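You operate a simulated robot arm through the tools that you are given. There is no shell and no other tool.

Carry out the task below with a simulated two-armed robot. There is one attempt and no reset: what you move stays moved.

TASK
Set the brake and the bow bar as the let-off card says.
Fine: free the brake lock, turn till the display shows the card's tension, and lock it again.

It is judged by the outcome, as a careful person would: the job done as asked, and still so three seconds after it is handed in. It fails if anything else is knocked over, pushed out of place, dropped, spilled or broken.

THE ROBOT
Two 7-joint arms with two-finger parallel grippers on one trunk that stands fixed in place. Base frame: the origin is at the foot of the trunk, x ahead of it, y to its left, z up. Lengths are in mm, angles in degrees, forces in N, time in s.
The left shoulder is at [20, 170, 1228], the right one opposite. With the tool pointing down near the work surface each hand reaches from about 100 to 660 mm from the base axis, measured 20 degrees to its own side. Payload 3.8 kg a hand.
The tool frame of a hand sits at the grasp point between the pads (the TCP): z along the fingers, y along the line on which they close. The tips reach 30 mm beyond it. The gripper opens to 110 mm. The fingers are 20 mm wide and 10 mm thick; the gripper's body (48 by 112 mm) begins 55 mm behind the TCP.
Orientation is that of the tool frame in the base frame, as a unit quaternion [x, y, z, w]. With the fingers straight down and closing along the base's y, the tool's x points along the base's -x, its y along +y and its z along -z.

THE INTERFACE
- The arms move only by the tool arm_command. It takes "left_plan", "right_plan" or both (then of equal length, played together; a hand with none holds still); each is a list of rows, each a list of 3 entries, a list of its own where there are three numbers: the shift along the base's x, y, z in mm, then the turn, a rotation vector about the base's x, y, z in degrees, then the finger opening in mm, from 0 to 110. In form: [[[dx, dy, dz], [wx, wy, wz], fingers], ...]. A call has 1 to 20 rows; each row shifts and turns the commanded pose from where the row before left it. Each row takes 0.2 s and may step no farther than 50 mm and 8.6 degrees from the row before; otherwise, or with a gripper value out of range, the whole call is refused. Where a pose cannot be reached the arm comes as near as it can. A force on the tool above 60 N (or 10 N above the force at the start of the call, whichever is more), or a blocked arm, ends the call early, and 0.2 s more pass. Each finger travels about 72 mm/s and halts on what it meets, pressing with about 26 N; the grip force reading is that of the motor and also rises with nothing between the fingers. The clock runs only during rows and for 0.2 s after the last one: add rows that do not move to give the fingers time. The reply holds the time, the measured pose of the TCP, the force on the tool along the base axes, the opening and the grip force, in the units named above and with some noise, with the torque about the TCP (base axes, N m) and any sound that the robot's microphone picked up.
- Cameras (640 x 400 px; columns grow to the right, rows downward): "scene" is now at [110.7, -21, 1395]; the picture's right is [-0.23, -0.97, 0.00], its down [-0.41, 0.10, -0.90] and it looks along [0.88, -0.21, -0.43] (base axes); focal length 257 px, centre (320, 200). "left" rides on the left gripper at [72, -17, -103] in its tool frame; the picture's right is [0.23, 0.97, 0.00], its down [-0.76, 0.18, -0.62] and it looks along [-0.61, 0.14, 0.78] (tool axes); focal length 222 px, centre (320, 200). "right" rides on the right gripper at [73, 17, -103] in its tool frame; the picture's right is [-0.23, 0.97, 0.00], its down [-0.76, -0.18, -0.62] and it looks along [-0.61, -0.14, 0.78] (tool axes); focal length 222 px, centre (320, 200). There is no depth. A picture from a camera that has moved, and an enlarged one, comes with that camera's place and axes in the base frame and with its lens.
- grab_frame(camera): a new picture of that camera. It takes no simulated time.
- lift_body(by): slides the trunk up (or, below 0, down) by that many mm; the arms and the scene camera ride with it, the base frame stays. It gives what a move gives, with no picture.
- aim_head(pan, tilt): turns the head with the scene camera to pan (to the left, within 80 degrees either way) and tilt (down, from -29 to 69), counted from straight ahead of the robot. It gives what a move gives.
- zoom(camera, box): a new picture of the part [left, top, right, bottom] of that camera's present view, enlarged. It takes no simulated time.
- hand_in(): hands the job in; it is judged then, once.

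Nothing tells you positions but the pictures and the camera data. Unless the task says otherwise, let go and move clear before handing in.

The tools are called after ">>>" as a command line: name --argument value ..., lists and objects as JSON in quotes. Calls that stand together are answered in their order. arm_command: Moves the arms, as the interface text tells. Its arguments: {"type":"object","properties":{"left_plan":{"type":"array","items":{"type":"array"}},"right_plan":{"type":"array","items":{"type":"array"}}},"required":[]} The other tools are called the same way: lift_body (by) slides the trunk up or down; aim_head (pan, tilt) turns the head that bears the scene camera; grab_frame (camera) takes a picture; zoom (camera, box) takes an enlarged picture of a part of a camera's view; hand_in () hands the job in.

At the start:

```text
t: 0.0
left_eef_pos: [447.1, 103.1, 1266.4]
left_tool_rot: [0.001, 1.0, 0.0, 0.0]
left_ft_force: [0.0, 0.6, 0.9]
left_wrist_torque: [0.02, 0.02, -0.03]
left_opening: 110.0
left_grip_force: 0.0
right_eef_pos: [358.6, -329.0, 1301.1]
right_tool_rot: [0.001, 1.0, -0.001, 0.0]
right_ft_force: [0.5, -0.1, -0.1]
right_wrist_torque: [0.02, 0.0, 0.02]
right_opening: 110.0
right_grip_force: 0.1
trunk travel left (down, up): [-325.0, 245.0]
head pan, tilt: [-13.3, 25.2]
```

scene: 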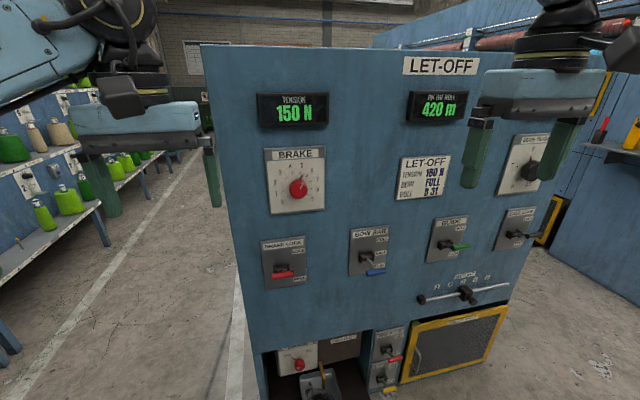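
right: 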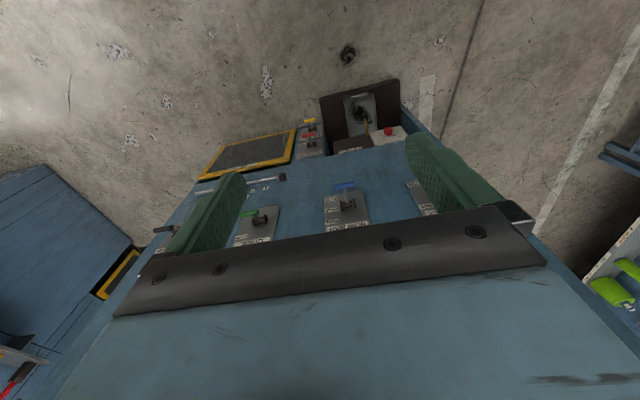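
left: 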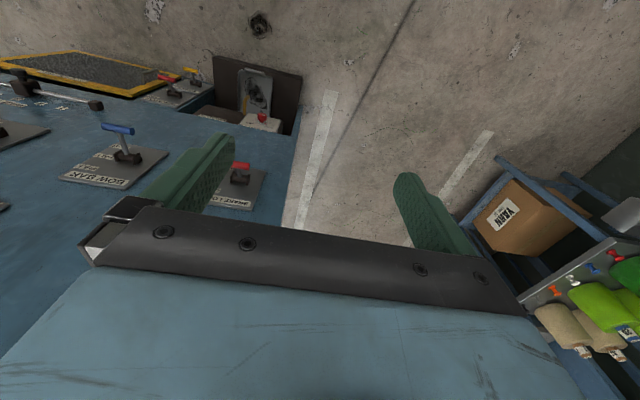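

I see a let-off panel with two displays, a brake dial, a brake lock lever, a bow bar lever and a let-off card. I'll zoom in on the details before I move anything.

>>> zoom --camera "scene" --box '[370, 130, 470, 210]'

>>> zoom --camera "scene" --box '[240, 130, 360, 220]'

>>> zoom --camera "scene" --box '[240, 215, 410, 300]'

>>> zoom --camera "scene" --box '[240, 310, 420, 400]'

>>> zoom --camera "scene" --box '[400, 190, 560, 320]'

>>> zoom --camera "scene" --box '[190, 30, 510, 230]'

```text
5.00 times, centred on (420, 170) of scene
camera zoom: at [110.7, -21.0, 1395.0], right [-0.23, -0.97, 0.0], down [-0.41, 0.1, -0.9], along [0.88, -0.21, -0.43], focal length 1285 px, centre (-180, 350)
```

zoom: 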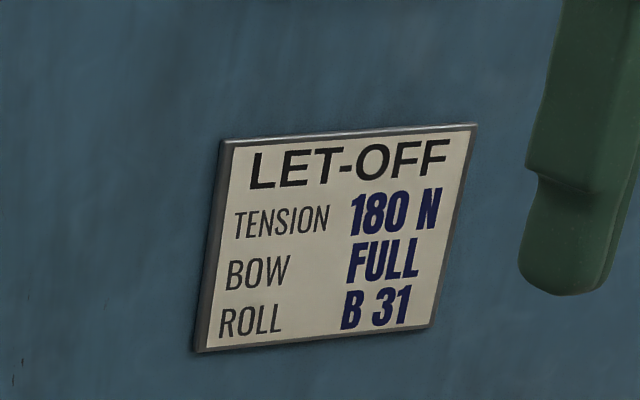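

```text
4.44 times, centred on (300, 175) of scene
camera zoom: at [110.7, -21.0, 1395.0], right [-0.23, -0.97, 0.0], down [-0.41, 0.1, -0.9], along [0.88, -0.21, -0.43], focal length 1142 px, centre (409, 311)
```

zoom: 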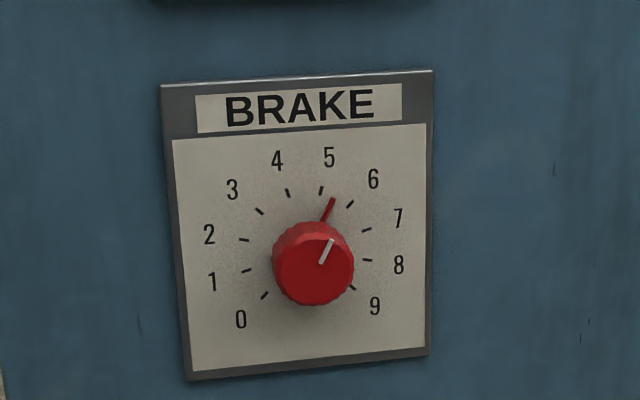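

```text
3.76 times, centred on (325, 258) of scene
camera zoom: at [110.7, -21.0, 1395.0], right [-0.23, -0.97, 0.0], down [-0.41, 0.1, -0.9], along [0.88, -0.21, -0.43], focal length 967 px, centre (301, -16)
```

zoom: 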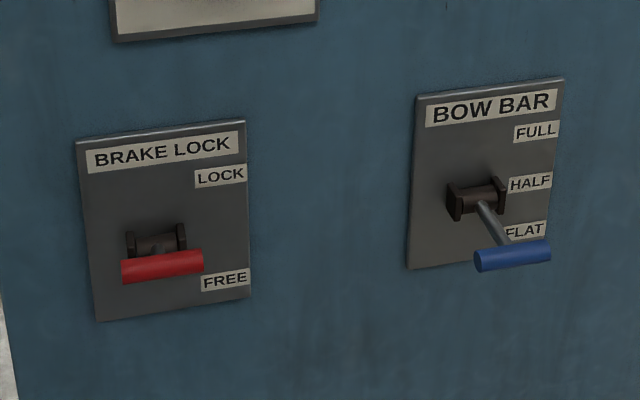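

```text
3.56 times, centred on (330, 355) of scene
camera zoom: at [110.7, -21.0, 1395.0], right [-0.23, -0.97, 0.0], down [-0.41, 0.1, -0.9], along [0.88, -0.21, -0.43], focal length 914 px, centre (284, -351)
```

zoom: 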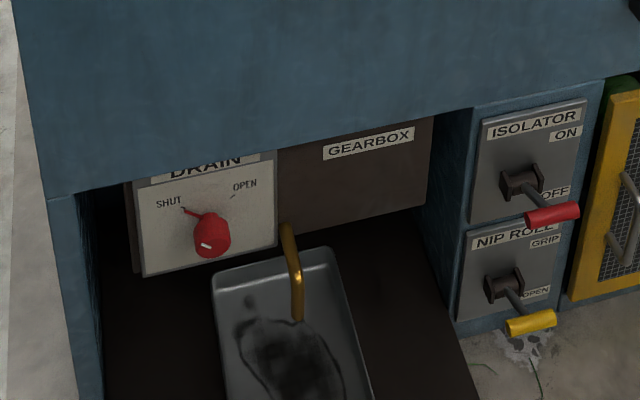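

```text
3.08 times, centred on (480, 255) of scene
camera zoom: at [110.7, -21.0, 1395.0], right [-0.23, -0.97, 0.0], down [-0.41, 0.1, -0.9], along [0.88, -0.21, -0.43], focal length 790 px, centre (-172, 31)
```

zoom: 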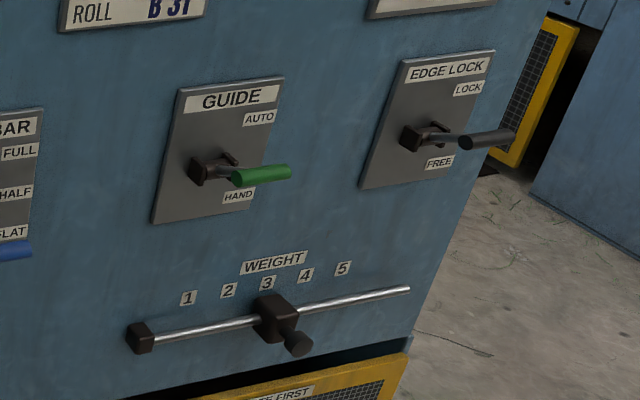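

```text
2.00 times, centred on (350, 130) of scene
camera zoom: at [110.7, -21.0, 1395.0], right [-0.23, -0.97, 0.0], down [-0.41, 0.1, -0.9], along [0.88, -0.21, -0.43], focal length 514 px, centre (260, 340)
```

zoom: 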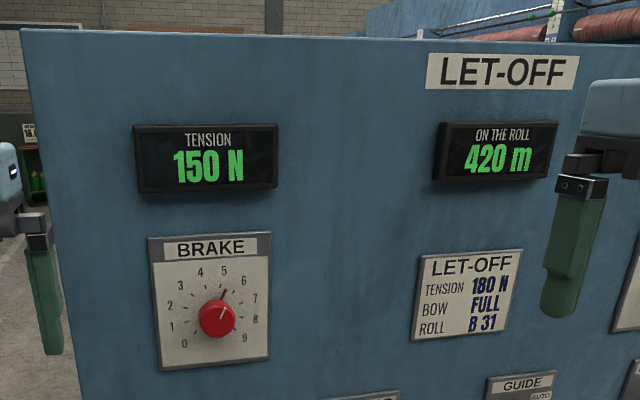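

The card says 180 N and bow FULL; the display reads 150 N. From two cameras I put the brake lock handle near [685, -48, 893] and the bow handle near [674, -331, 857]. I'll lower the trunk for a more level view and better reach.

>>> lift_body --by -200

>>> grab_frame --camera "scene"

```text
t: 2.2
left_eef_pos: [446.7, 102.3, 1066.4]
left_tool_rot: [-0.001, 1.0, 0.0, 0.0]
left_ft_force: [-0.5, 0.0, 0.4]
left_wrist_torque: [0.05, 0.0, -0.01]
left_opening: 109.9
left_grip_force: 0.2
right_eef_pos: [358.0, -330.2, 1101.3]
right_tool_rot: [0.001, 1.0, 0.0, 0.001]
right_ft_force: [0.4, -0.6, -0.2]
right_wrist_torque: [0.0, 0.0, 0.02]
right_opening: 110.2
right_grip_force: 0.2
trunk travel left (down, up): [-125.0, 445.0]
head pan, tilt: [-13.3, 25.2]
```

```text
taken
camera scene: at [110.6, -21.0, 1195.1], right [-0.23, -0.97, 0.0], down [-0.41, 0.1, -0.9], along [0.88, -0.21, -0.43], focal length 257 px, centre (320, 200)
```

scene: 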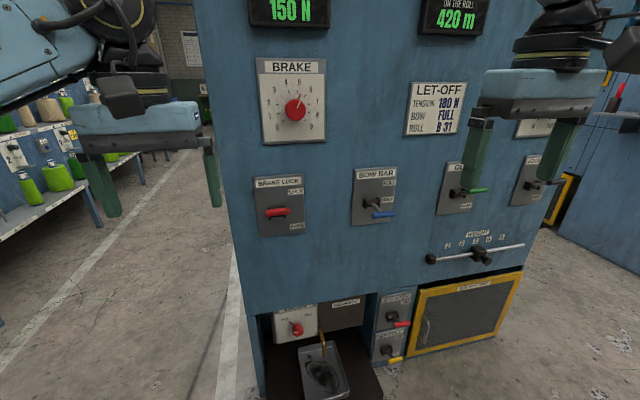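

>>> aim_head --pan -13.3 --tilt 12

>>> grab_frame --camera "scene"

>>> zoom --camera "scene" --box '[240, 110, 320, 160]'

>>> zoom --camera "scene" --box '[240, 220, 420, 320]'

```text
t: 2.9
left_eef_pos: [448.1, 102.1, 1068.3]
left_tool_rot: [0.0, 1.0, 0.001, 0.0]
left_ft_force: [-0.4, 0.2, 0.7]
left_wrist_torque: [0.0, 0.03, 0.0]
left_opening: 110.1
left_grip_force: 0.0
right_eef_pos: [358.1, -330.3, 1101.7]
right_tool_rot: [0.0, 1.0, 0.0, 0.0]
right_ft_force: [0.5, 0.2, -0.4]
right_wrist_torque: [0.02, -0.02, -0.02]
right_opening: 110.4
right_grip_force: 0.0
trunk travel left (down, up): [-125.0, 445.0]
head pan, tilt: [-13.3, 12.0]
```

```text
taken
camera scene: at [111.8, -21.2, 1216.4], right [-0.23, -0.97, 0.0], down [-0.2, 0.05, -0.98], along [0.95, -0.23, -0.21], focal length 257 px, centre (320, 200)
```

scene: 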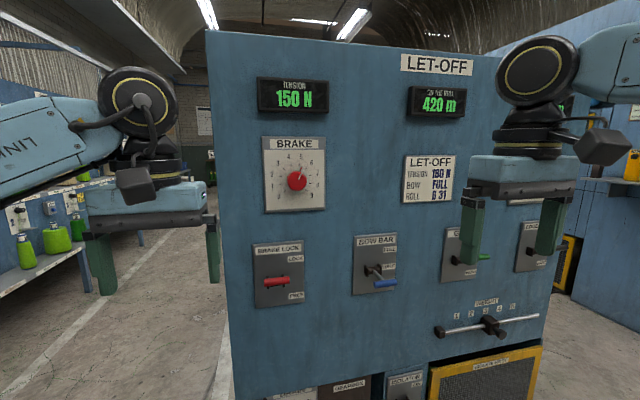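

```text
8.00 times, centred on (280, 135) of scene
camera zoom: at [111.8, -21.2, 1216.4], right [-0.23, -0.97, 0.0], down [-0.2, 0.05, -0.98], along [0.95, -0.23, -0.21], focal length 2055 px, centre (640, 720)
```

zoom: 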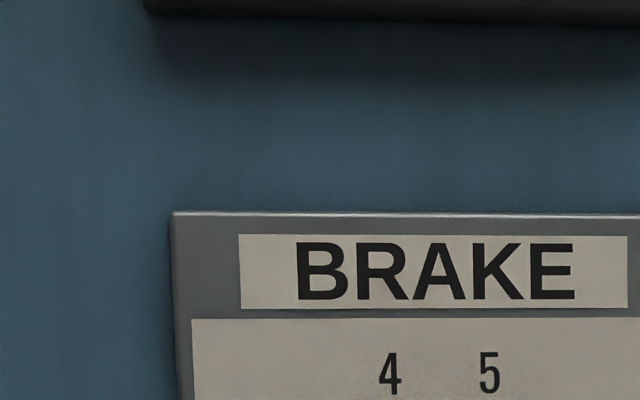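

```text
3.56 times, centred on (330, 270) of scene
camera zoom: at [111.8, -21.2, 1216.4], right [-0.23, -0.97, 0.0], down [-0.2, 0.05, -0.98], along [0.95, -0.23, -0.21], focal length 914 px, centre (284, -49)
```

zoom: 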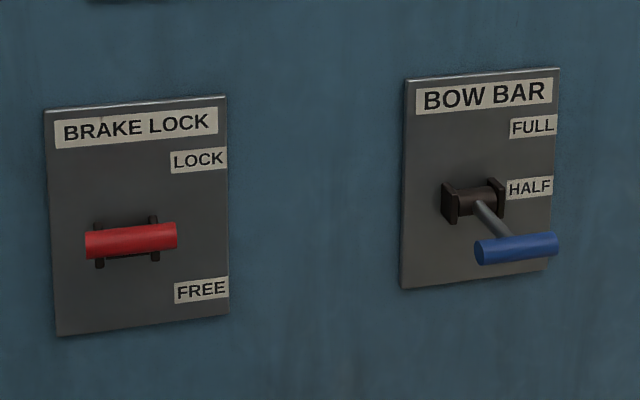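

The levers tell me this much: the brake lock lever is tilted up at LOCK, and the bow lever stands level at HALF, so it must go up to FULL. Next I turn the right hand to point forward and close its fingers, and shift the left hand a little aside.

>>> arm_command --right_plan '[[[15, 0, -8], [0, -8.2, 0], 100], [[15, 0, -8], [0, -8.2, 0], 80], [[15, 0, -8], [0, -8.2, 0], 60], [[15, 0, -8], [0, -8.2, 0], 40], [[15, 0, -8], [0, -8.2, 0], 20], [[15, 0, -8], [0, -8.2, 0], 0], [[15, 0, -8], [0, -8.2, 0], 0], [[15, 0, -8], [0, -8.2, 0], 0], [[15, 0, -8], [0, -8.2, 0], 0], [[15, 0, -8], [0, -8.2, 0], 0], [[15, 0, -8], [0, -8.0, 0], 0]]' --left_plan '[[[0, 10, 0], [0, 0, 0], 110], [[0, 10, 0], [0, 0, 0], 110], [[0, 10, 0], [0, 0, 0], 110], [[0, 10, 0], [0, 0, 0], 110], [[0, 10, 0], [0, 0, 0], 110], [[0, 10, 0], [0, 0, 0], 110], [[0, 10, 0], [0, 0, 0], 110], [[0, 10, 0], [0, 0, 0], 110], [[0, 0, 0], [0, 0, 0], 110], [[0, 0, 0], [0, 0, 0], 110], [[0, 0, 0], [0, 0, 0], 110]]'

>>> grab_frame --camera "scene"

>>> grab_frame --camera "right"

```text
t: 5.3
left_eef_pos: [447.2, 183.3, 1068.2]
left_tool_rot: [0.0, 1.0, 0.0, 0.001]
left_ft_force: [0.3, 0.4, 0.1]
left_wrist_torque: [0.02, -0.01, -0.03]
left_opening: 110.0
left_grip_force: 0.0
right_eef_pos: [524.0, -330.4, 1013.7]
right_tool_rot: [0.001, 0.707, 0.001, 0.707]
right_ft_force: [-1.4, 0.5, 0.3]
right_wrist_torque: [-0.02, 0.01, 0.02]
right_opening: 0.1
right_grip_force: 26.1
trunk travel left (down, up): [-125.0, 445.0]
head pan, tilt: [-13.3, 12.0]
```

```text
taken
camera scene: at [112.1, -21.3, 1216.4], right [-0.23, -0.97, 0.0], down [-0.2, 0.05, -0.98], along [0.95, -0.23, -0.21], focal length 257 px, centre (320, 200)
```

scene: 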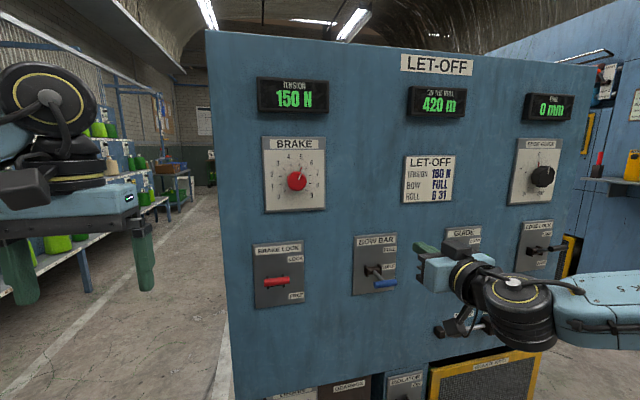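

```text
taken
camera right: at [420.0, -314.3, 940.6], right [0.0, 0.97, 0.23], down [-0.62, -0.18, 0.76], along [0.78, -0.14, 0.61], focal length 222 px, centre (320, 200)
```

right: 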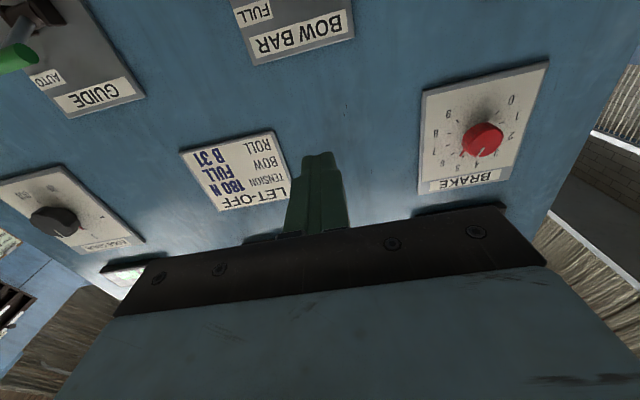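

Both hands moved as commanded, and FULL is above the level bow lever. I'll drop the closed right fingers to below the bow handle, at z about 822, and bring them in underneath it.

>>> arm_command --right_plan '[[[0, 0, -48], [0, 0, 0], 0], [[0, 0, -48], [0, 0, 0], 0], [[0, 0, -48], [0, 0, 0], 0], [[0, 0, -48], [0, 0, 0], 0], [[40, 0, 0], [0, 0, 0], 0], [[40, 0, 0], [0, 0, 0], 0], [[0, 0, 0], [0, 0, 0], 0]]'

>>> grab_frame --camera "scene"

>>> grab_frame --camera "right"

>>> zoom --camera "scene" --box '[300, 200, 480, 320]'

```text
t: 6.9
left_eef_pos: [447.7, 183.1, 1067.6]
left_tool_rot: [-0.001, 1.0, 0.0, -0.001]
left_ft_force: [0.6, 0.1, 0.5]
left_wrist_torque: [-0.01, 0.01, 0.0]
left_opening: 110.0
left_grip_force: 0.2
right_eef_pos: [593.9, -338.0, 846.7]
right_tool_rot: [0.0, 0.707, 0.001, 0.707]
right_ft_force: [0.7, -0.5, -0.1]
right_wrist_torque: [0.01, 0.01, -0.02]
right_opening: 0.0
right_grip_force: 25.8
right hand out of reach, approached as far as the arm can: row 4, 5, 6
trunk travel left (down, up): [-125.0, 445.0]
head pan, tilt: [-13.3, 12.0]
```

```text
taken
camera scene: at [112.0, -21.2, 1216.5], right [-0.23, -0.97, 0.0], down [-0.2, 0.05, -0.98], along [0.95, -0.23, -0.21], focal length 257 px, centre (320, 200)
```

scene: 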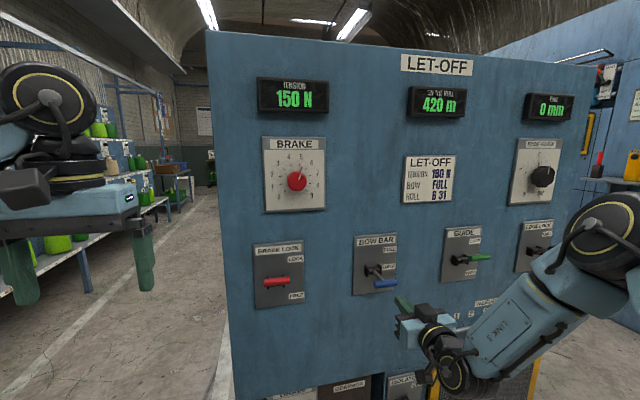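

```text
taken
camera right: at [489.2, -322.6, 774.2], right [0.0, 0.97, 0.23], down [-0.62, -0.18, 0.76], along [0.78, -0.14, 0.61], focal length 222 px, centre (320, 200)
```

right: 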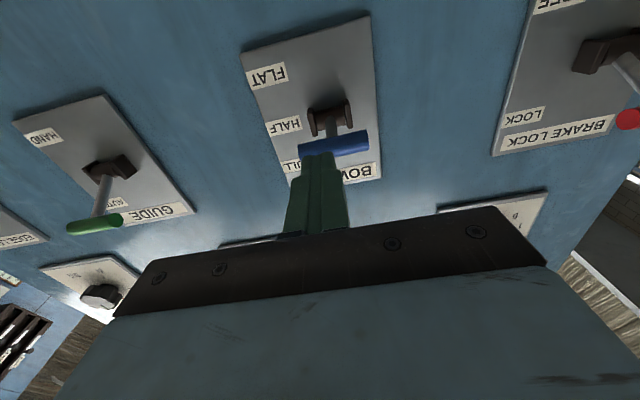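

```text
3.33 times, centred on (390, 260) of scene
camera zoom: at [112.0, -21.2, 1216.5], right [-0.23, -0.97, 0.0], down [-0.2, 0.05, -0.98], along [0.95, -0.23, -0.21], focal length 856 px, centre (87, 0)
```

zoom: 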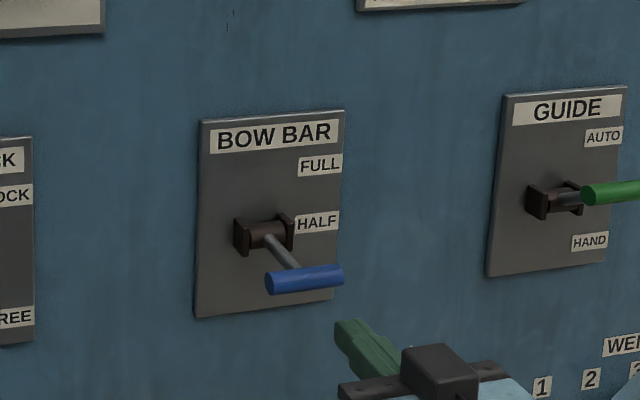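

The arm can't get that low with the hand held level, and it stopped short at z 847. Lowering the trunk should put the shoulder at handle height.

>>> lift_body --by -120

>>> arm_command --right_plan '[[[0, 0, 30], [0, 0, 0], 0], [[0, 0, 30], [0, 0, 0], 0], [[0, 0, 30], [0, 0, 0], 0], [[0, 0, 0], [0, 0, 0], 0]]'

>>> grab_frame --camera "scene"

>>> grab_frame --camera "right"

```text
t: 8.4
left_eef_pos: [448.0, 182.6, 947.2]
left_tool_rot: [-0.001, 1.0, 0.0, -0.001]
left_ft_force: [0.0, 0.3, 0.1]
left_wrist_torque: [0.01, -0.02, 0.01]
left_opening: 109.9
left_grip_force: 0.1
right_eef_pos: [591.6, -338.3, 726.0]
right_tool_rot: [0.0, 0.707, 0.001, 0.707]
right_ft_force: [-0.1, 0.1, -0.3]
right_wrist_torque: [-0.02, -0.05, -0.01]
right_opening: 0.0
right_grip_force: 25.9
trunk travel left (down, up): [-5.0, 565.0]
head pan, tilt: [-13.3, 12.0]
```

```text
t: 9.4
left_eef_pos: [446.4, 182.2, 947.7]
left_tool_rot: [0.0, 1.0, 0.001, 0.0]
left_ft_force: [-0.4, -0.8, -0.4]
left_wrist_torque: [0.0, -0.02, 0.0]
left_opening: 109.8
left_grip_force: 0.1
right_eef_pos: [591.3, -339.8, 816.9]
right_tool_rot: [0.001, 0.707, 0.001, 0.707]
right_ft_force: [-0.7, -1.0, 0.5]
right_wrist_torque: [0.0, -0.04, 0.01]
right_opening: 0.2
right_grip_force: 25.6
trunk travel left (down, up): [-5.0, 565.0]
head pan, tilt: [-13.3, 12.0]
```

```text
taken
camera scene: at [111.7, -21.3, 1096.5], right [-0.23, -0.97, 0.0], down [-0.2, 0.05, -0.98], along [0.95, -0.23, -0.21], focal length 257 px, centre (320, 200)
```

scene: 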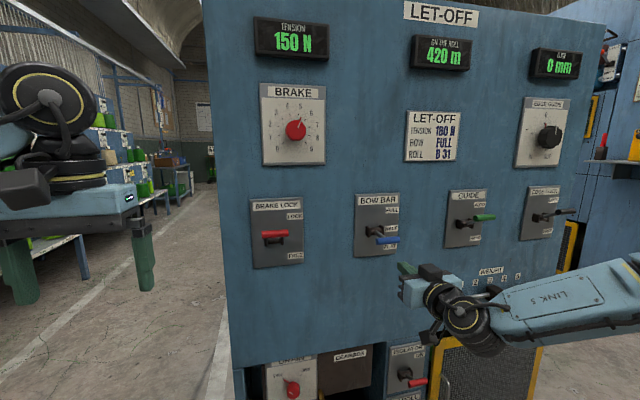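

```text
taken
camera right: at [487.5, -323.2, 744.9], right [0.0, 0.97, 0.23], down [-0.62, -0.18, 0.76], along [0.78, -0.14, 0.61], focal length 222 px, centre (320, 200)
```

right: 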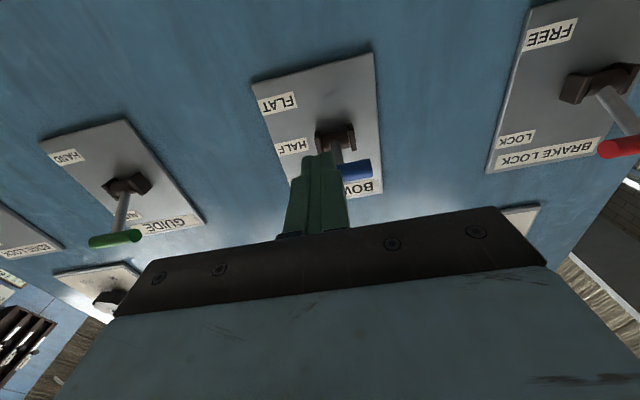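

The bow handle triangulates to about [670, -328, 860] and my fingertips are below it. I'll slide forward under it.

>>> arm_command --right_plan '[[[20, 5, 0], [0, 0, 0], 0], [[20, 6, 0], [0, 0, 0], 0], [[22, 0, 0], [0, 0, 0], 0], [[0, 0, 0], [0, 0, 0], 0]]'

>>> zoom --camera "scene" --box '[320, 170, 480, 300]'

>>> grab_frame --camera "right"

```text
t: 10.4
left_eef_pos: [447.5, 182.7, 947.1]
left_tool_rot: [0.0, 1.0, -0.001, 0.0]
left_ft_force: [0.1, 0.8, 0.0]
left_wrist_torque: [-0.02, 0.0, -0.05]
left_opening: 110.0
left_grip_force: 0.0
right_eef_pos: [655.0, -328.6, 816.1]
right_tool_rot: [0.0, 0.707, 0.0, 0.707]
right_ft_force: [0.7, -0.2, -0.4]
right_wrist_torque: [-0.01, 0.01, -0.01]
right_opening: 0.0
right_grip_force: 26.3
trunk travel left (down, up): [-5.0, 565.0]
head pan, tilt: [-13.3, 12.0]
```

```text
3.08 times, centred on (400, 235) of scene
camera zoom: at [112.0, -21.2, 1096.5], right [-0.23, -0.97, 0.0], down [-0.2, 0.05, -0.98], along [0.95, -0.23, -0.21], focal length 790 px, centre (74, 92)
```

zoom: 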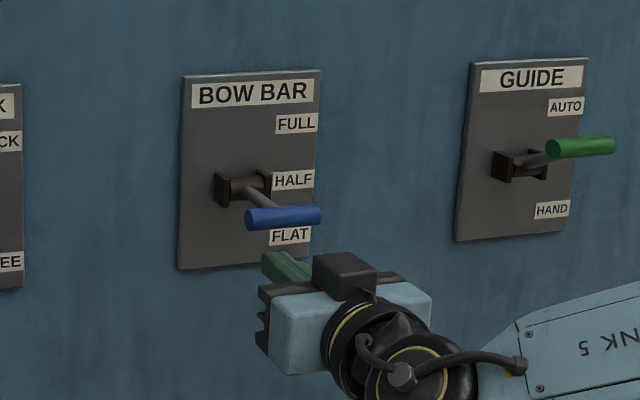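

```text
taken
camera right: at [550.7, -312.9, 744.3], right [0.0, 0.97, 0.23], down [-0.62, -0.18, 0.76], along [0.78, -0.14, 0.61], focal length 222 px, centre (320, 200)
```

right: 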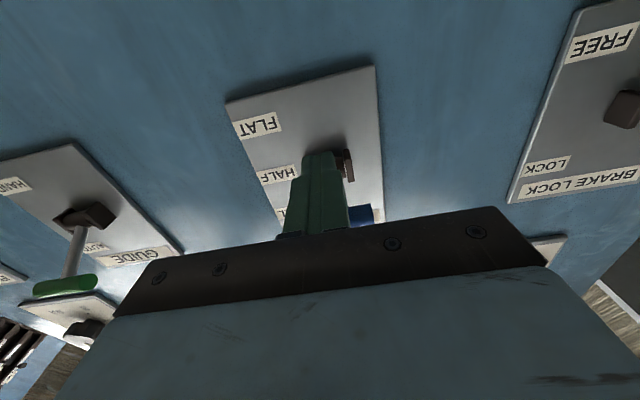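

The fingers are under the bow handle. Now I push up along its arc.

>>> arm_command --right_plan '[[[0, 0, 10], [0, 0, 0], 0], [[0, 0, 8], [0, 0, 0], 0], [[0, 0, 7], [0, 0, 0], 0], [[0, 0, 7], [0, 0, 0], 0], [[1, 0, 7], [0, 0, 0], 0], [[1, 0, 7], [0, 0, 0], 0], [[2, 0, 7], [0, 0, 0], 0], [[0, 0, 0], [0, 0, 0], 0]]'

>>> zoom --camera "scene" --box '[320, 170, 480, 300]'

```text
t: 12.2
left_eef_pos: [447.1, 182.7, 946.9]
left_tool_rot: [0.0, 1.0, 0.0, 0.0]
left_ft_force: [0.7, 0.0, 0.2]
left_wrist_torque: [0.02, 0.0, 0.02]
left_opening: 110.1
left_grip_force: 0.1
right_eef_pos: [657.4, -327.2, 869.7]
right_tool_rot: [0.0, 0.707, 0.001, 0.707]
right_ft_force: [0.3, -0.4, 0.0]
right_wrist_torque: [0.0, -0.02, -0.03]
right_opening: 0.1
right_grip_force: 26.0
trunk travel left (down, up): [-5.0, 565.0]
head pan, tilt: [-13.3, 12.0]
```

```text
3.08 times, centred on (400, 235) of scene
camera zoom: at [111.8, -21.2, 1096.5], right [-0.23, -0.97, 0.0], down [-0.2, 0.05, -0.98], along [0.95, -0.23, -0.21], focal length 790 px, centre (74, 92)
```

zoom: 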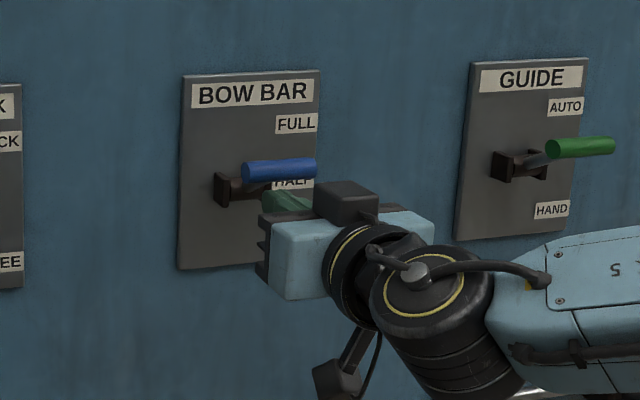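

The handle rose to about z 900 and no longer rests on my fingers. I'll nudge a little further up to feel whether it has reached its stop.

>>> arm_command --right_plan '[[[0, 0, 5], [0, 0, 0], 0], [[0, 0, 4], [0, 0, 0], 0], [[1, 0, 4], [0, 0, 0], 0], [[0, 0, 0], [0, 0, 0], 0]]'

>>> zoom --camera "scene" --box '[320, 170, 480, 300]'

```text
t: 13.2
left_eef_pos: [447.2, 181.7, 947.5]
left_tool_rot: [0.0, 1.0, 0.0, 0.0]
left_ft_force: [-0.1, 1.1, 0.3]
left_wrist_torque: [-0.01, -0.01, -0.01]
left_opening: 110.1
left_grip_force: 0.0
right_eef_pos: [657.4, -329.3, 877.2]
right_tool_rot: [0.0, 0.711, 0.001, 0.703]
right_ft_force: [-21.4, 3.3, -22.7]
right_wrist_torque: [-0.1, 0.52, -0.14]
right_opening: 0.3
right_grip_force: 26.0
trunk travel left (down, up): [-5.0, 565.0]
head pan, tilt: [-13.3, 12.0]
```

```text
3.08 times, centred on (400, 235) of scene
camera zoom: at [111.7, -21.8, 1096.3], right [-0.23, -0.97, 0.0], down [-0.2, 0.05, -0.98], along [0.95, -0.22, -0.21], focal length 790 px, centre (74, 92)
```

zoom: 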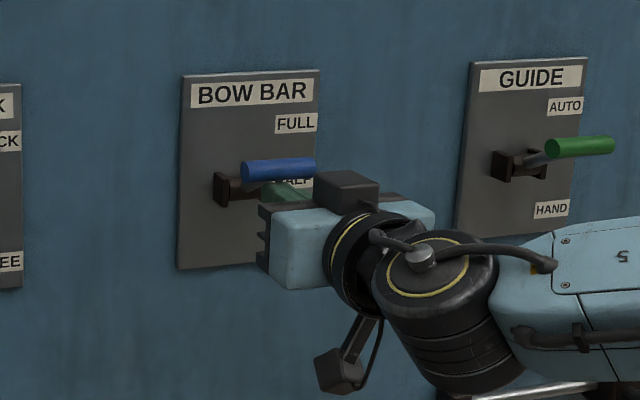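

It met firm resistance and the handle didn't move, so FULL is its stop. I'll back off down and away, then look.

>>> arm_command --right_plan '[[[-1, 0, -8], [0, 0, 0], 0], [[0, 0, -15], [0, 0, 0], 0], [[-30, 0, -5], [0, 0, 0], 0], [[-40, 0, 0], [0, 0, 0], 0], [[-40, 0, 0], [0, 0, 0], 0], [[0, 0, 0], [0, 0, 0], 0]]'

>>> zoom --camera "scene" --box '[240, 170, 480, 300]'

>>> grab_frame --camera "right"

>>> grab_frame --camera "scene"

```text
t: 14.6
left_eef_pos: [447.0, 181.9, 947.4]
left_tool_rot: [0.0, 1.0, 0.0, 0.0]
left_ft_force: [0.5, -0.4, -0.1]
left_wrist_torque: [-0.01, 0.0, 0.04]
left_opening: 109.8
left_grip_force: 0.1
right_eef_pos: [548.3, -328.0, 853.0]
right_tool_rot: [0.001, 0.707, 0.0, 0.707]
right_ft_force: [-0.1, 0.2, -0.4]
right_wrist_torque: [0.03, 0.02, 0.03]
right_opening: 0.0
right_grip_force: 26.4
trunk travel left (down, up): [-5.0, 565.0]
head pan, tilt: [-13.3, 12.0]
```

```text
2.67 times, centred on (360, 235) of scene
camera zoom: at [111.6, -21.3, 1096.5], right [-0.23, -0.97, 0.0], down [-0.2, 0.05, -0.98], along [0.95, -0.23, -0.21], focal length 685 px, centre (213, 107)
```

zoom: 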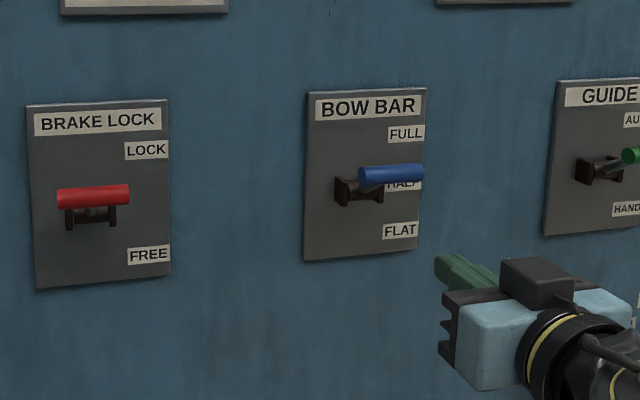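

```text
taken
camera right: at [445.0, -310.4, 780.8], right [0.0, 0.97, 0.23], down [-0.62, -0.18, 0.76], along [0.78, -0.14, 0.61], focal length 222 px, centre (320, 200)
```

right: 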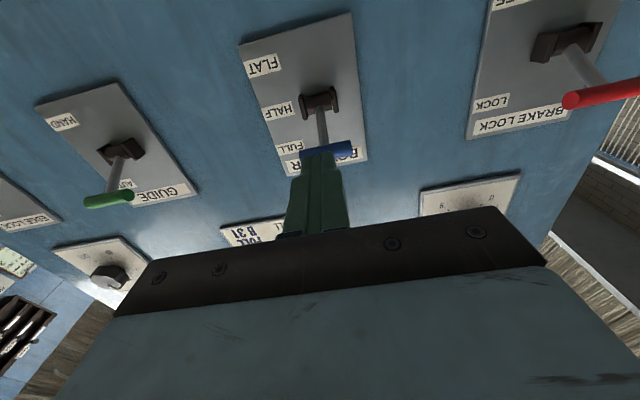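

```text
taken
camera scene: at [111.6, -21.3, 1096.5], right [-0.23, -0.97, 0.0], down [-0.2, 0.05, -0.98], along [0.95, -0.23, -0.21], focal length 257 px, centre (320, 200)
```

scene: 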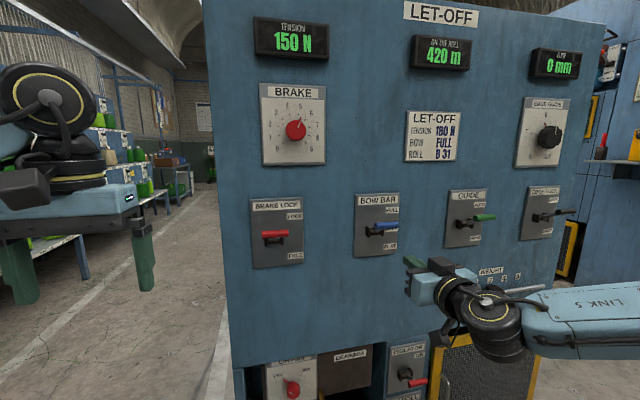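

Bow bar is at FULL. Next is the brake lock handle, now near [681, -50, 898]; I'll bring the closed right fingers above it.

>>> arm_command --right_plan '[[[0, 8, 45], [0, 0, 0], 0], [[0, 30, 45], [0, 0, 0], 0], [[0, 48, 0], [0, 0, 0], 0], [[0, 48, 0], [0, 0, 0], 0], [[0, 48, 0], [0, 0, 0], 0], [[0, 48, 0], [0, 0, 0], 0], [[0, 48, 0], [0, 0, 0], 0], [[0, 0, 0], [0, 0, 0], 0], [[35, 0, 0], [0, 0, 0], 0], [[35, 0, 0], [0, 0, 0], 0], [[30, 0, 0], [0, 0, 0], 0], [[0, 0, 0], [0, 0, 0], 0]]'

>>> grab_frame --camera "scene"

>>> zoom --camera "scene" --box '[200, 170, 380, 300]'

>>> grab_frame --camera "right"

```text
refused: row 2 steps farther than a row can; nothing moved
```

```text
taken
camera scene: at [111.6, -21.3, 1096.5], right [-0.23, -0.97, 0.0], down [-0.2, 0.05, -0.98], along [0.95, -0.23, -0.21], focal length 257 px, centre (320, 200)
```

scene: 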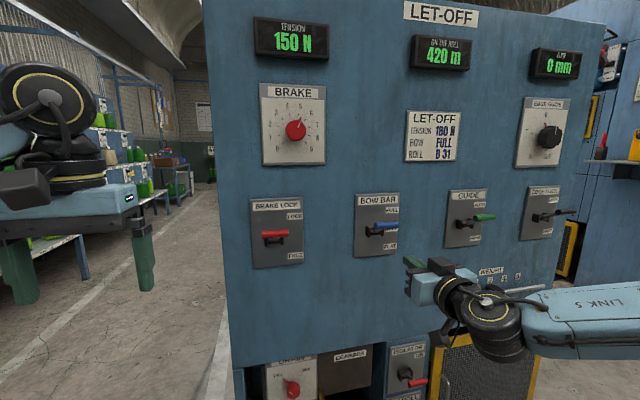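

```text
3.08 times, centred on (290, 235) of scene
camera zoom: at [111.6, -21.3, 1096.5], right [-0.23, -0.97, 0.0], down [-0.2, 0.05, -0.98], along [0.95, -0.23, -0.21], focal length 790 px, centre (412, 92)
```

zoom: 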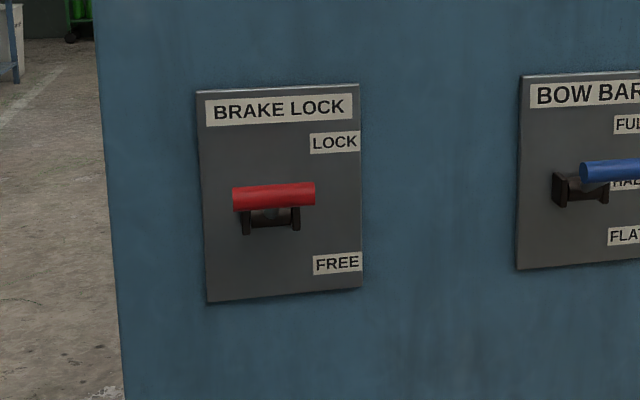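

```text
taken
camera right: at [445.0, -310.4, 780.8], right [0.0, 0.97, 0.23], down [-0.62, -0.18, 0.76], along [0.78, -0.14, 0.61], focal length 222 px, centre (320, 200)
```

right: 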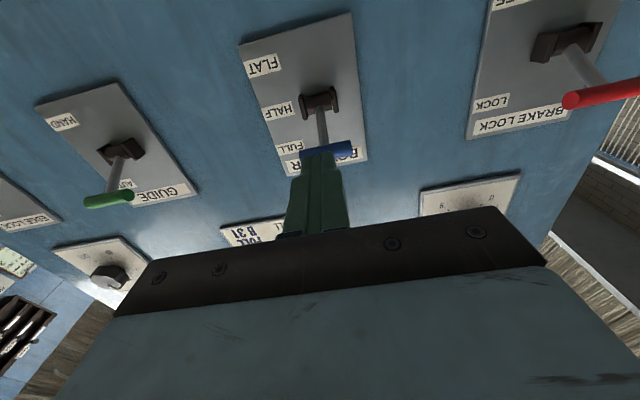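

One row was too long, so the call was refused and nothing moved. I'll send the same path to the brake lock with smaller steps.

>>> arm_command --right_plan '[[[0, 0, 45], [0, 0, 0], 0], [[0, 20, 45], [0, 0, 0], 0], [[0, 48, 0], [0, 0, 0], 0], [[0, 48, 0], [0, 0, 0], 0], [[0, 48, 0], [0, 0, 0], 0], [[0, 48, 0], [0, 0, 0], 0], [[0, 48, 0], [0, 0, 0], 0], [[0, 18, 0], [0, 0, 0], 0], [[0, 0, 0], [0, 0, 0], 0], [[35, 0, 0], [0, 0, 0], 0], [[35, 0, 0], [0, 0, 0], 0], [[30, 0, 0], [0, 0, 0], 0], [[0, 0, 0], [0, 0, 0], 0]]'

>>> grab_frame --camera "scene"

>>> zoom --camera "scene" --box '[200, 170, 380, 300]'

>>> grab_frame --camera "right"

```text
t: 17.4
left_eef_pos: [446.7, 183.0, 947.0]
left_tool_rot: [0.0, 1.0, 0.0, 0.0]
left_ft_force: [-0.3, -0.2, 0.2]
left_wrist_torque: [0.0, -0.02, -0.01]
left_opening: 110.2
left_grip_force: 0.1
right_eef_pos: [625.5, -138.7, 958.7]
right_tool_rot: [0.0, 0.708, 0.001, 0.707]
right_ft_force: [0.0, 0.6, 0.3]
right_wrist_torque: [-0.03, -0.01, -0.03]
right_opening: 0.0
right_grip_force: 25.8
right hand out of reach, approached as far as the arm can: row 7, 8, 10, 11, 12
trunk travel left (down, up): [-5.0, 565.0]
head pan, tilt: [-13.3, 12.0]
```

```text
taken
camera scene: at [111.9, -21.3, 1096.5], right [-0.23, -0.97, 0.0], down [-0.2, 0.05, -0.98], along [0.95, -0.23, -0.21], focal length 257 px, centre (320, 200)
```

scene: 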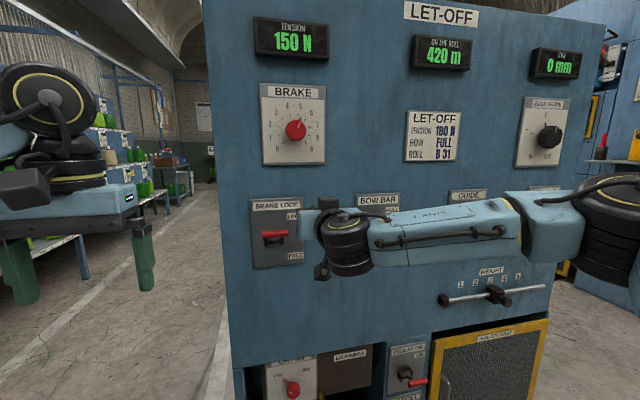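

```text
3.08 times, centred on (290, 235) of scene
camera zoom: at [111.9, -21.3, 1096.5], right [-0.23, -0.97, 0.0], down [-0.2, 0.05, -0.98], along [0.95, -0.23, -0.21], focal length 790 px, centre (412, 92)
```

zoom: 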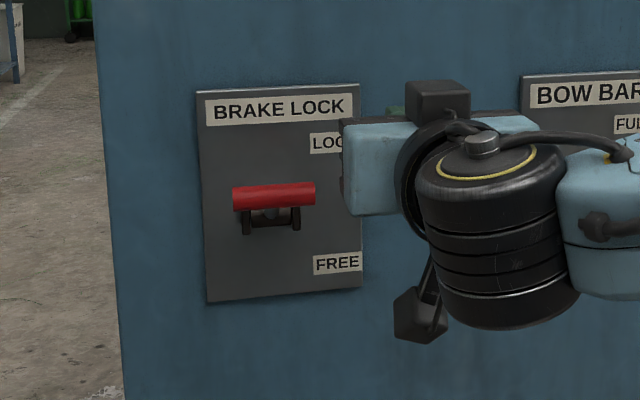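

```text
taken
camera right: at [521.6, -123.4, 887.0], right [0.0, 0.97, 0.23], down [-0.62, -0.18, 0.76], along [0.78, -0.14, 0.61], focal length 222 px, centre (320, 200)
```

right: 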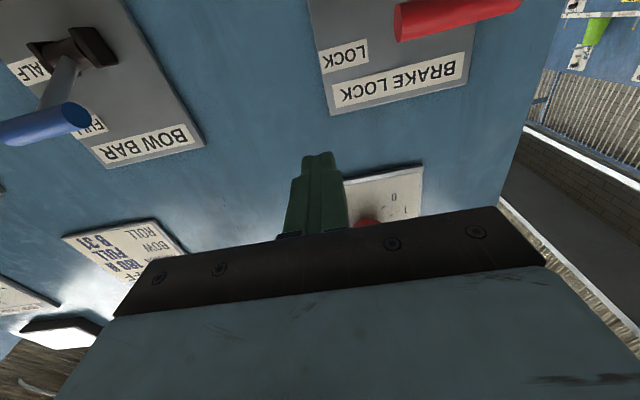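

The right hand can't come this far left while pointing straight ahead. I'll back off and try with the hand turned about 30° to the left, which should unload the wrist.

>>> arm_command --right_plan '[[[-40, 0, 0], [0, 0, 0], 0], [[-30, 0, 0], [0, 0, 8], 0], [[0, 0, 0], [0, 0, 8], 0], [[0, 0, 0], [0, 0, 8], 0], [[0, 0, 0], [0, 0, 6], 0], [[0, 20, 0], [0, 0, 0], 0], [[0, 20, 0], [0, 0, 0], 0], [[0, 20, 0], [0, 0, 0], 0], [[0, 17, 0], [0, 0, 0], 0], [[0, 0, 0], [0, 0, 0], 0]]'

>>> grab_frame --camera "scene"

```text
t: 19.6
left_eef_pos: [446.8, 183.3, 947.7]
left_tool_rot: [0.0, 1.0, 0.0, 0.0]
left_ft_force: [0.4, -0.9, -0.6]
left_wrist_torque: [0.01, 0.0, 0.01]
left_opening: 110.1
left_grip_force: 0.1
right_eef_pos: [552.1, -60.1, 962.4]
right_tool_rot: [-0.182, 0.683, 0.184, 0.683]
right_ft_force: [-1.2, 0.5, -0.5]
right_wrist_torque: [-0.05, 0.03, 0.01]
right_opening: 0.0
right_grip_force: 26.0
trunk travel left (down, up): [-5.0, 565.0]
head pan, tilt: [-13.3, 12.0]
```

```text
taken
camera scene: at [111.9, -21.1, 1096.5], right [-0.23, -0.97, 0.0], down [-0.2, 0.05, -0.98], along [0.95, -0.23, -0.21], focal length 257 px, centre (320, 200)
```

scene: 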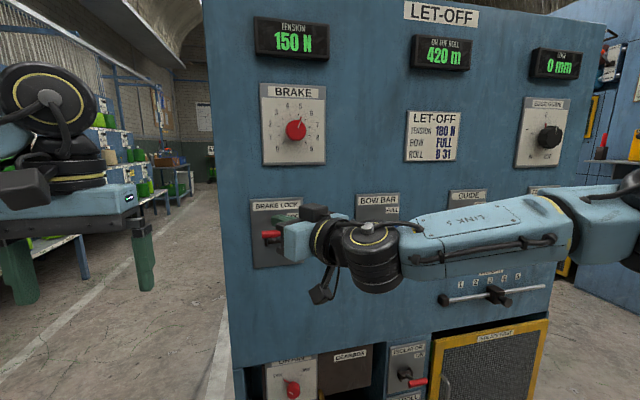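

The yawed hand gets there. I'll go forward above the lock handle.

>>> arm_command --right_plan '[[[30, 0, -4], [0, 0, 0], 0], [[30, 0, -4], [0, 0, 0], 0], [[30, 0, -4], [0, 0, 0], 0], [[16, 0, -4], [0, 0, 0], 0], [[0, 0, 0], [0, 0, 0], 0]]'

>>> zoom --camera "scene" --box '[200, 170, 380, 300]'

>>> grab_frame --camera "right"

```text
t: 20.8
left_eef_pos: [447.2, 182.8, 949.2]
left_tool_rot: [0.0, 1.0, 0.001, 0.0]
left_ft_force: [-0.3, -0.4, -0.2]
left_wrist_torque: [0.0, -0.02, 0.01]
left_opening: 110.1
left_grip_force: 0.0
right_eef_pos: [645.9, -80.0, 948.7]
right_tool_rot: [-0.183, 0.684, 0.184, 0.682]
right_ft_force: [-1.0, 0.3, -0.3]
right_wrist_torque: [0.0, 0.02, -0.02]
right_opening: 0.0
right_grip_force: 26.0
right hand out of reach, approached as far as the arm can: row 3, 4
trunk travel left (down, up): [-5.0, 565.0]
head pan, tilt: [-13.3, 12.0]
```

```text
3.08 times, centred on (290, 235) of scene
camera zoom: at [111.9, -21.2, 1096.5], right [-0.23, -0.97, 0.0], down [-0.2, 0.05, -0.98], along [0.95, -0.23, -0.21], focal length 790 px, centre (412, 92)
```

zoom: 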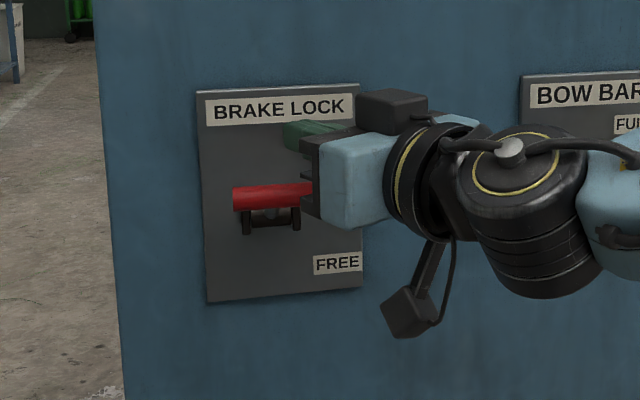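

```text
taken
camera right: at [546.6, -117.8, 876.2], right [-0.49, 0.84, 0.23], down [-0.45, -0.47, 0.76], along [0.75, 0.27, 0.61], focal length 222 px, centre (320, 200)
```

right: 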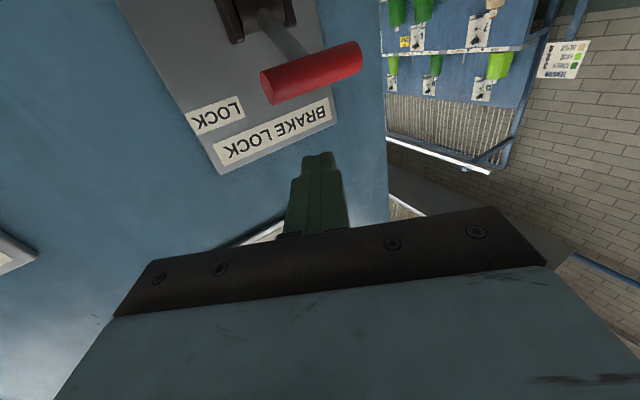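

I'm about 15 mm short of comfortable contact. I'll yaw a bit more and reach further.

>>> arm_command --right_plan '[[[-4, 0, 0], [0, 0, 8], 0], [[4, 5, 0], [0, 0, 7], 0], [[10, 5, 0], [0, 0, 0], 0], [[8, 4, 0], [0, 0, 0], 0], [[0, 0, 0], [0, 0, 0], 0]]'

>>> zoom --camera "scene" --box '[200, 170, 380, 300]'

>>> grab_frame --camera "right"

```text
t: 22.0
left_eef_pos: [447.4, 183.7, 946.9]
left_tool_rot: [0.0, 1.0, 0.0, 0.0]
left_ft_force: [-0.5, 0.3, -0.1]
left_wrist_torque: [-0.05, 0.01, 0.03]
left_opening: 110.0
left_grip_force: 0.2
right_eef_pos: [642.7, -71.5, 954.8]
right_tool_rot: [-0.268, 0.655, 0.268, 0.654]
right_ft_force: [0.8, -0.5, -0.5]
right_wrist_torque: [0.03, -0.02, 0.02]
right_opening: 0.0
right_grip_force: 25.7
right hand out of reach, approached as far as the arm can: row 2, 3, 4
trunk travel left (down, up): [-5.0, 565.0]
head pan, tilt: [-13.3, 12.0]
```

```text
3.08 times, centred on (290, 235) of scene
camera zoom: at [111.8, -21.2, 1096.5], right [-0.23, -0.97, 0.0], down [-0.2, 0.05, -0.98], along [0.95, -0.23, -0.21], focal length 790 px, centre (412, 92)
```

zoom: 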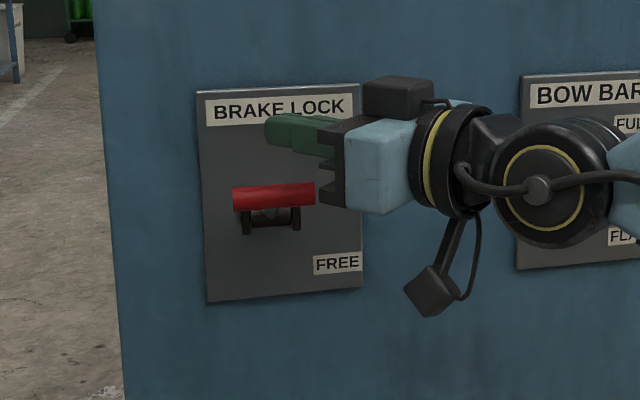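

```text
taken
camera right: at [556.5, -132.3, 882.7], right [-0.68, 0.69, 0.23], down [-0.32, -0.56, 0.76], along [0.66, 0.45, 0.61], focal length 222 px, centre (320, 200)
```

right: 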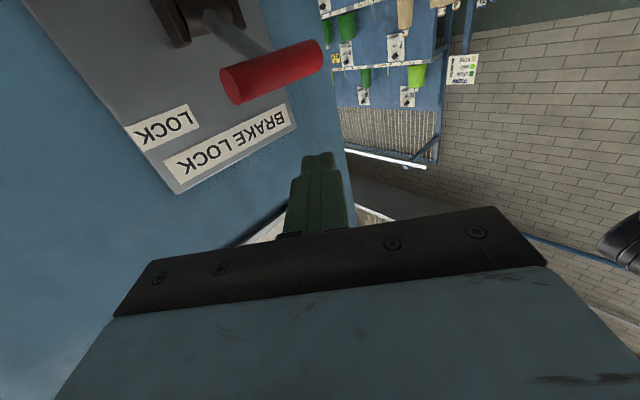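

The wrist joint seems to be what limits me here, not arm length. I'll retreat, raise the trunk and pitch the hand about 45° downward, which is a more natural posture for this arm.

>>> arm_command --right_plan '[[[-45, -15, 0], [0, 0, -8], 0], [[-45, -15, 0], [0, 0, -8], 0], [[-20, -15, 0], [0, 0, -8], 0], [[0, -15, 0], [0, 0, -8], 0], [[0, -15, 0], [0, 0, -8], 0], [[0, 0, 0], [0, 0, -5], 0], [[0, 0, 0], [0, 0, 0], 0]]'

>>> lift_body --by 170

>>> arm_command --right_plan '[[[0, 0, -10], [0, 8, 0], 0], [[0, 0, -10], [0, 8, 0], 0], [[0, 0, -10], [0, 8, 0], 0], [[0, 0, -10], [0, 8, 0], 0], [[0, 0, -10], [0, 8, 0], 0], [[0, 0, -10], [0, 5, 0], 0], [[0, 0, 0], [0, 0, 0], 0]]'

>>> grab_frame --camera "scene"

>>> grab_frame --camera "right"

```text
t: 23.6
left_eef_pos: [447.8, 182.2, 949.0]
left_tool_rot: [0.0, 1.0, 0.0, 0.0]
left_ft_force: [-0.6, 0.6, -0.5]
left_wrist_torque: [0.0, 0.02, 0.03]
left_opening: 110.0
left_grip_force: 0.1
right_eef_pos: [532.4, -146.7, 955.5]
right_tool_rot: [0.001, 0.707, -0.001, 0.707]
right_ft_force: [0.5, 0.1, -0.2]
right_wrist_torque: [0.01, -0.02, -0.02]
right_opening: 0.0
right_grip_force: 25.7
trunk travel left (down, up): [-5.0, 565.0]
head pan, tilt: [-13.3, 12.0]
```

```text
t: 25.5
left_eef_pos: [447.0, 183.4, 1117.5]
left_tool_rot: [0.0, 1.0, 0.0, 0.0]
left_ft_force: [-0.2, 0.2, 0.4]
left_wrist_torque: [0.04, 0.01, 0.0]
left_opening: 109.9
left_grip_force: 0.0
right_eef_pos: [532.4, -145.7, 1124.3]
right_tool_rot: [0.001, 0.708, 0.001, 0.707]
right_ft_force: [-0.6, 0.1, -0.6]
right_wrist_torque: [0.01, -0.02, -0.01]
right_opening: 0.0
right_grip_force: 26.1
trunk travel left (down, up): [-175.0, 395.0]
head pan, tilt: [-13.3, 12.0]
```

```text
t: 27.1
left_eef_pos: [447.5, 183.0, 1118.2]
left_tool_rot: [0.0, 1.0, 0.0, 0.0]
left_ft_force: [0.5, 0.7, -0.4]
left_wrist_torque: [-0.02, 0.0, 0.0]
left_opening: 109.8
left_grip_force: 0.0
right_eef_pos: [531.6, -144.7, 1064.6]
right_tool_rot: [0.0, 0.924, -0.001, 0.382]
right_ft_force: [-0.2, 0.7, 0.3]
right_wrist_torque: [0.01, -0.02, 0.0]
right_opening: 0.2
right_grip_force: 25.9
trunk travel left (down, up): [-175.0, 395.0]
head pan, tilt: [-13.3, 12.0]
```

```text
taken
camera scene: at [111.8, -21.2, 1266.5], right [-0.23, -0.97, 0.0], down [-0.2, 0.05, -0.98], along [0.95, -0.23, -0.21], focal length 257 px, centre (320, 200)
```

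scene: 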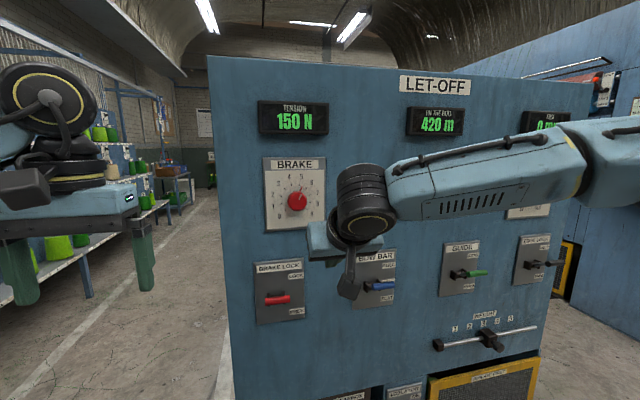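

```text
taken
camera right: at [407.0, -128.9, 1087.2], right [0.16, 0.97, 0.16], down [0.1, -0.18, 0.98], along [0.98, -0.14, -0.13], focal length 222 px, centre (320, 200)
```

right: 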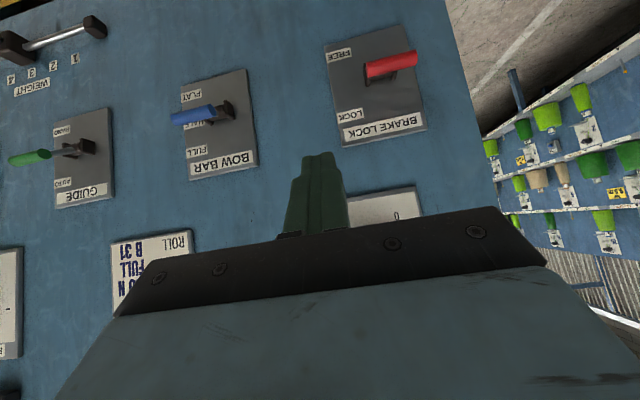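

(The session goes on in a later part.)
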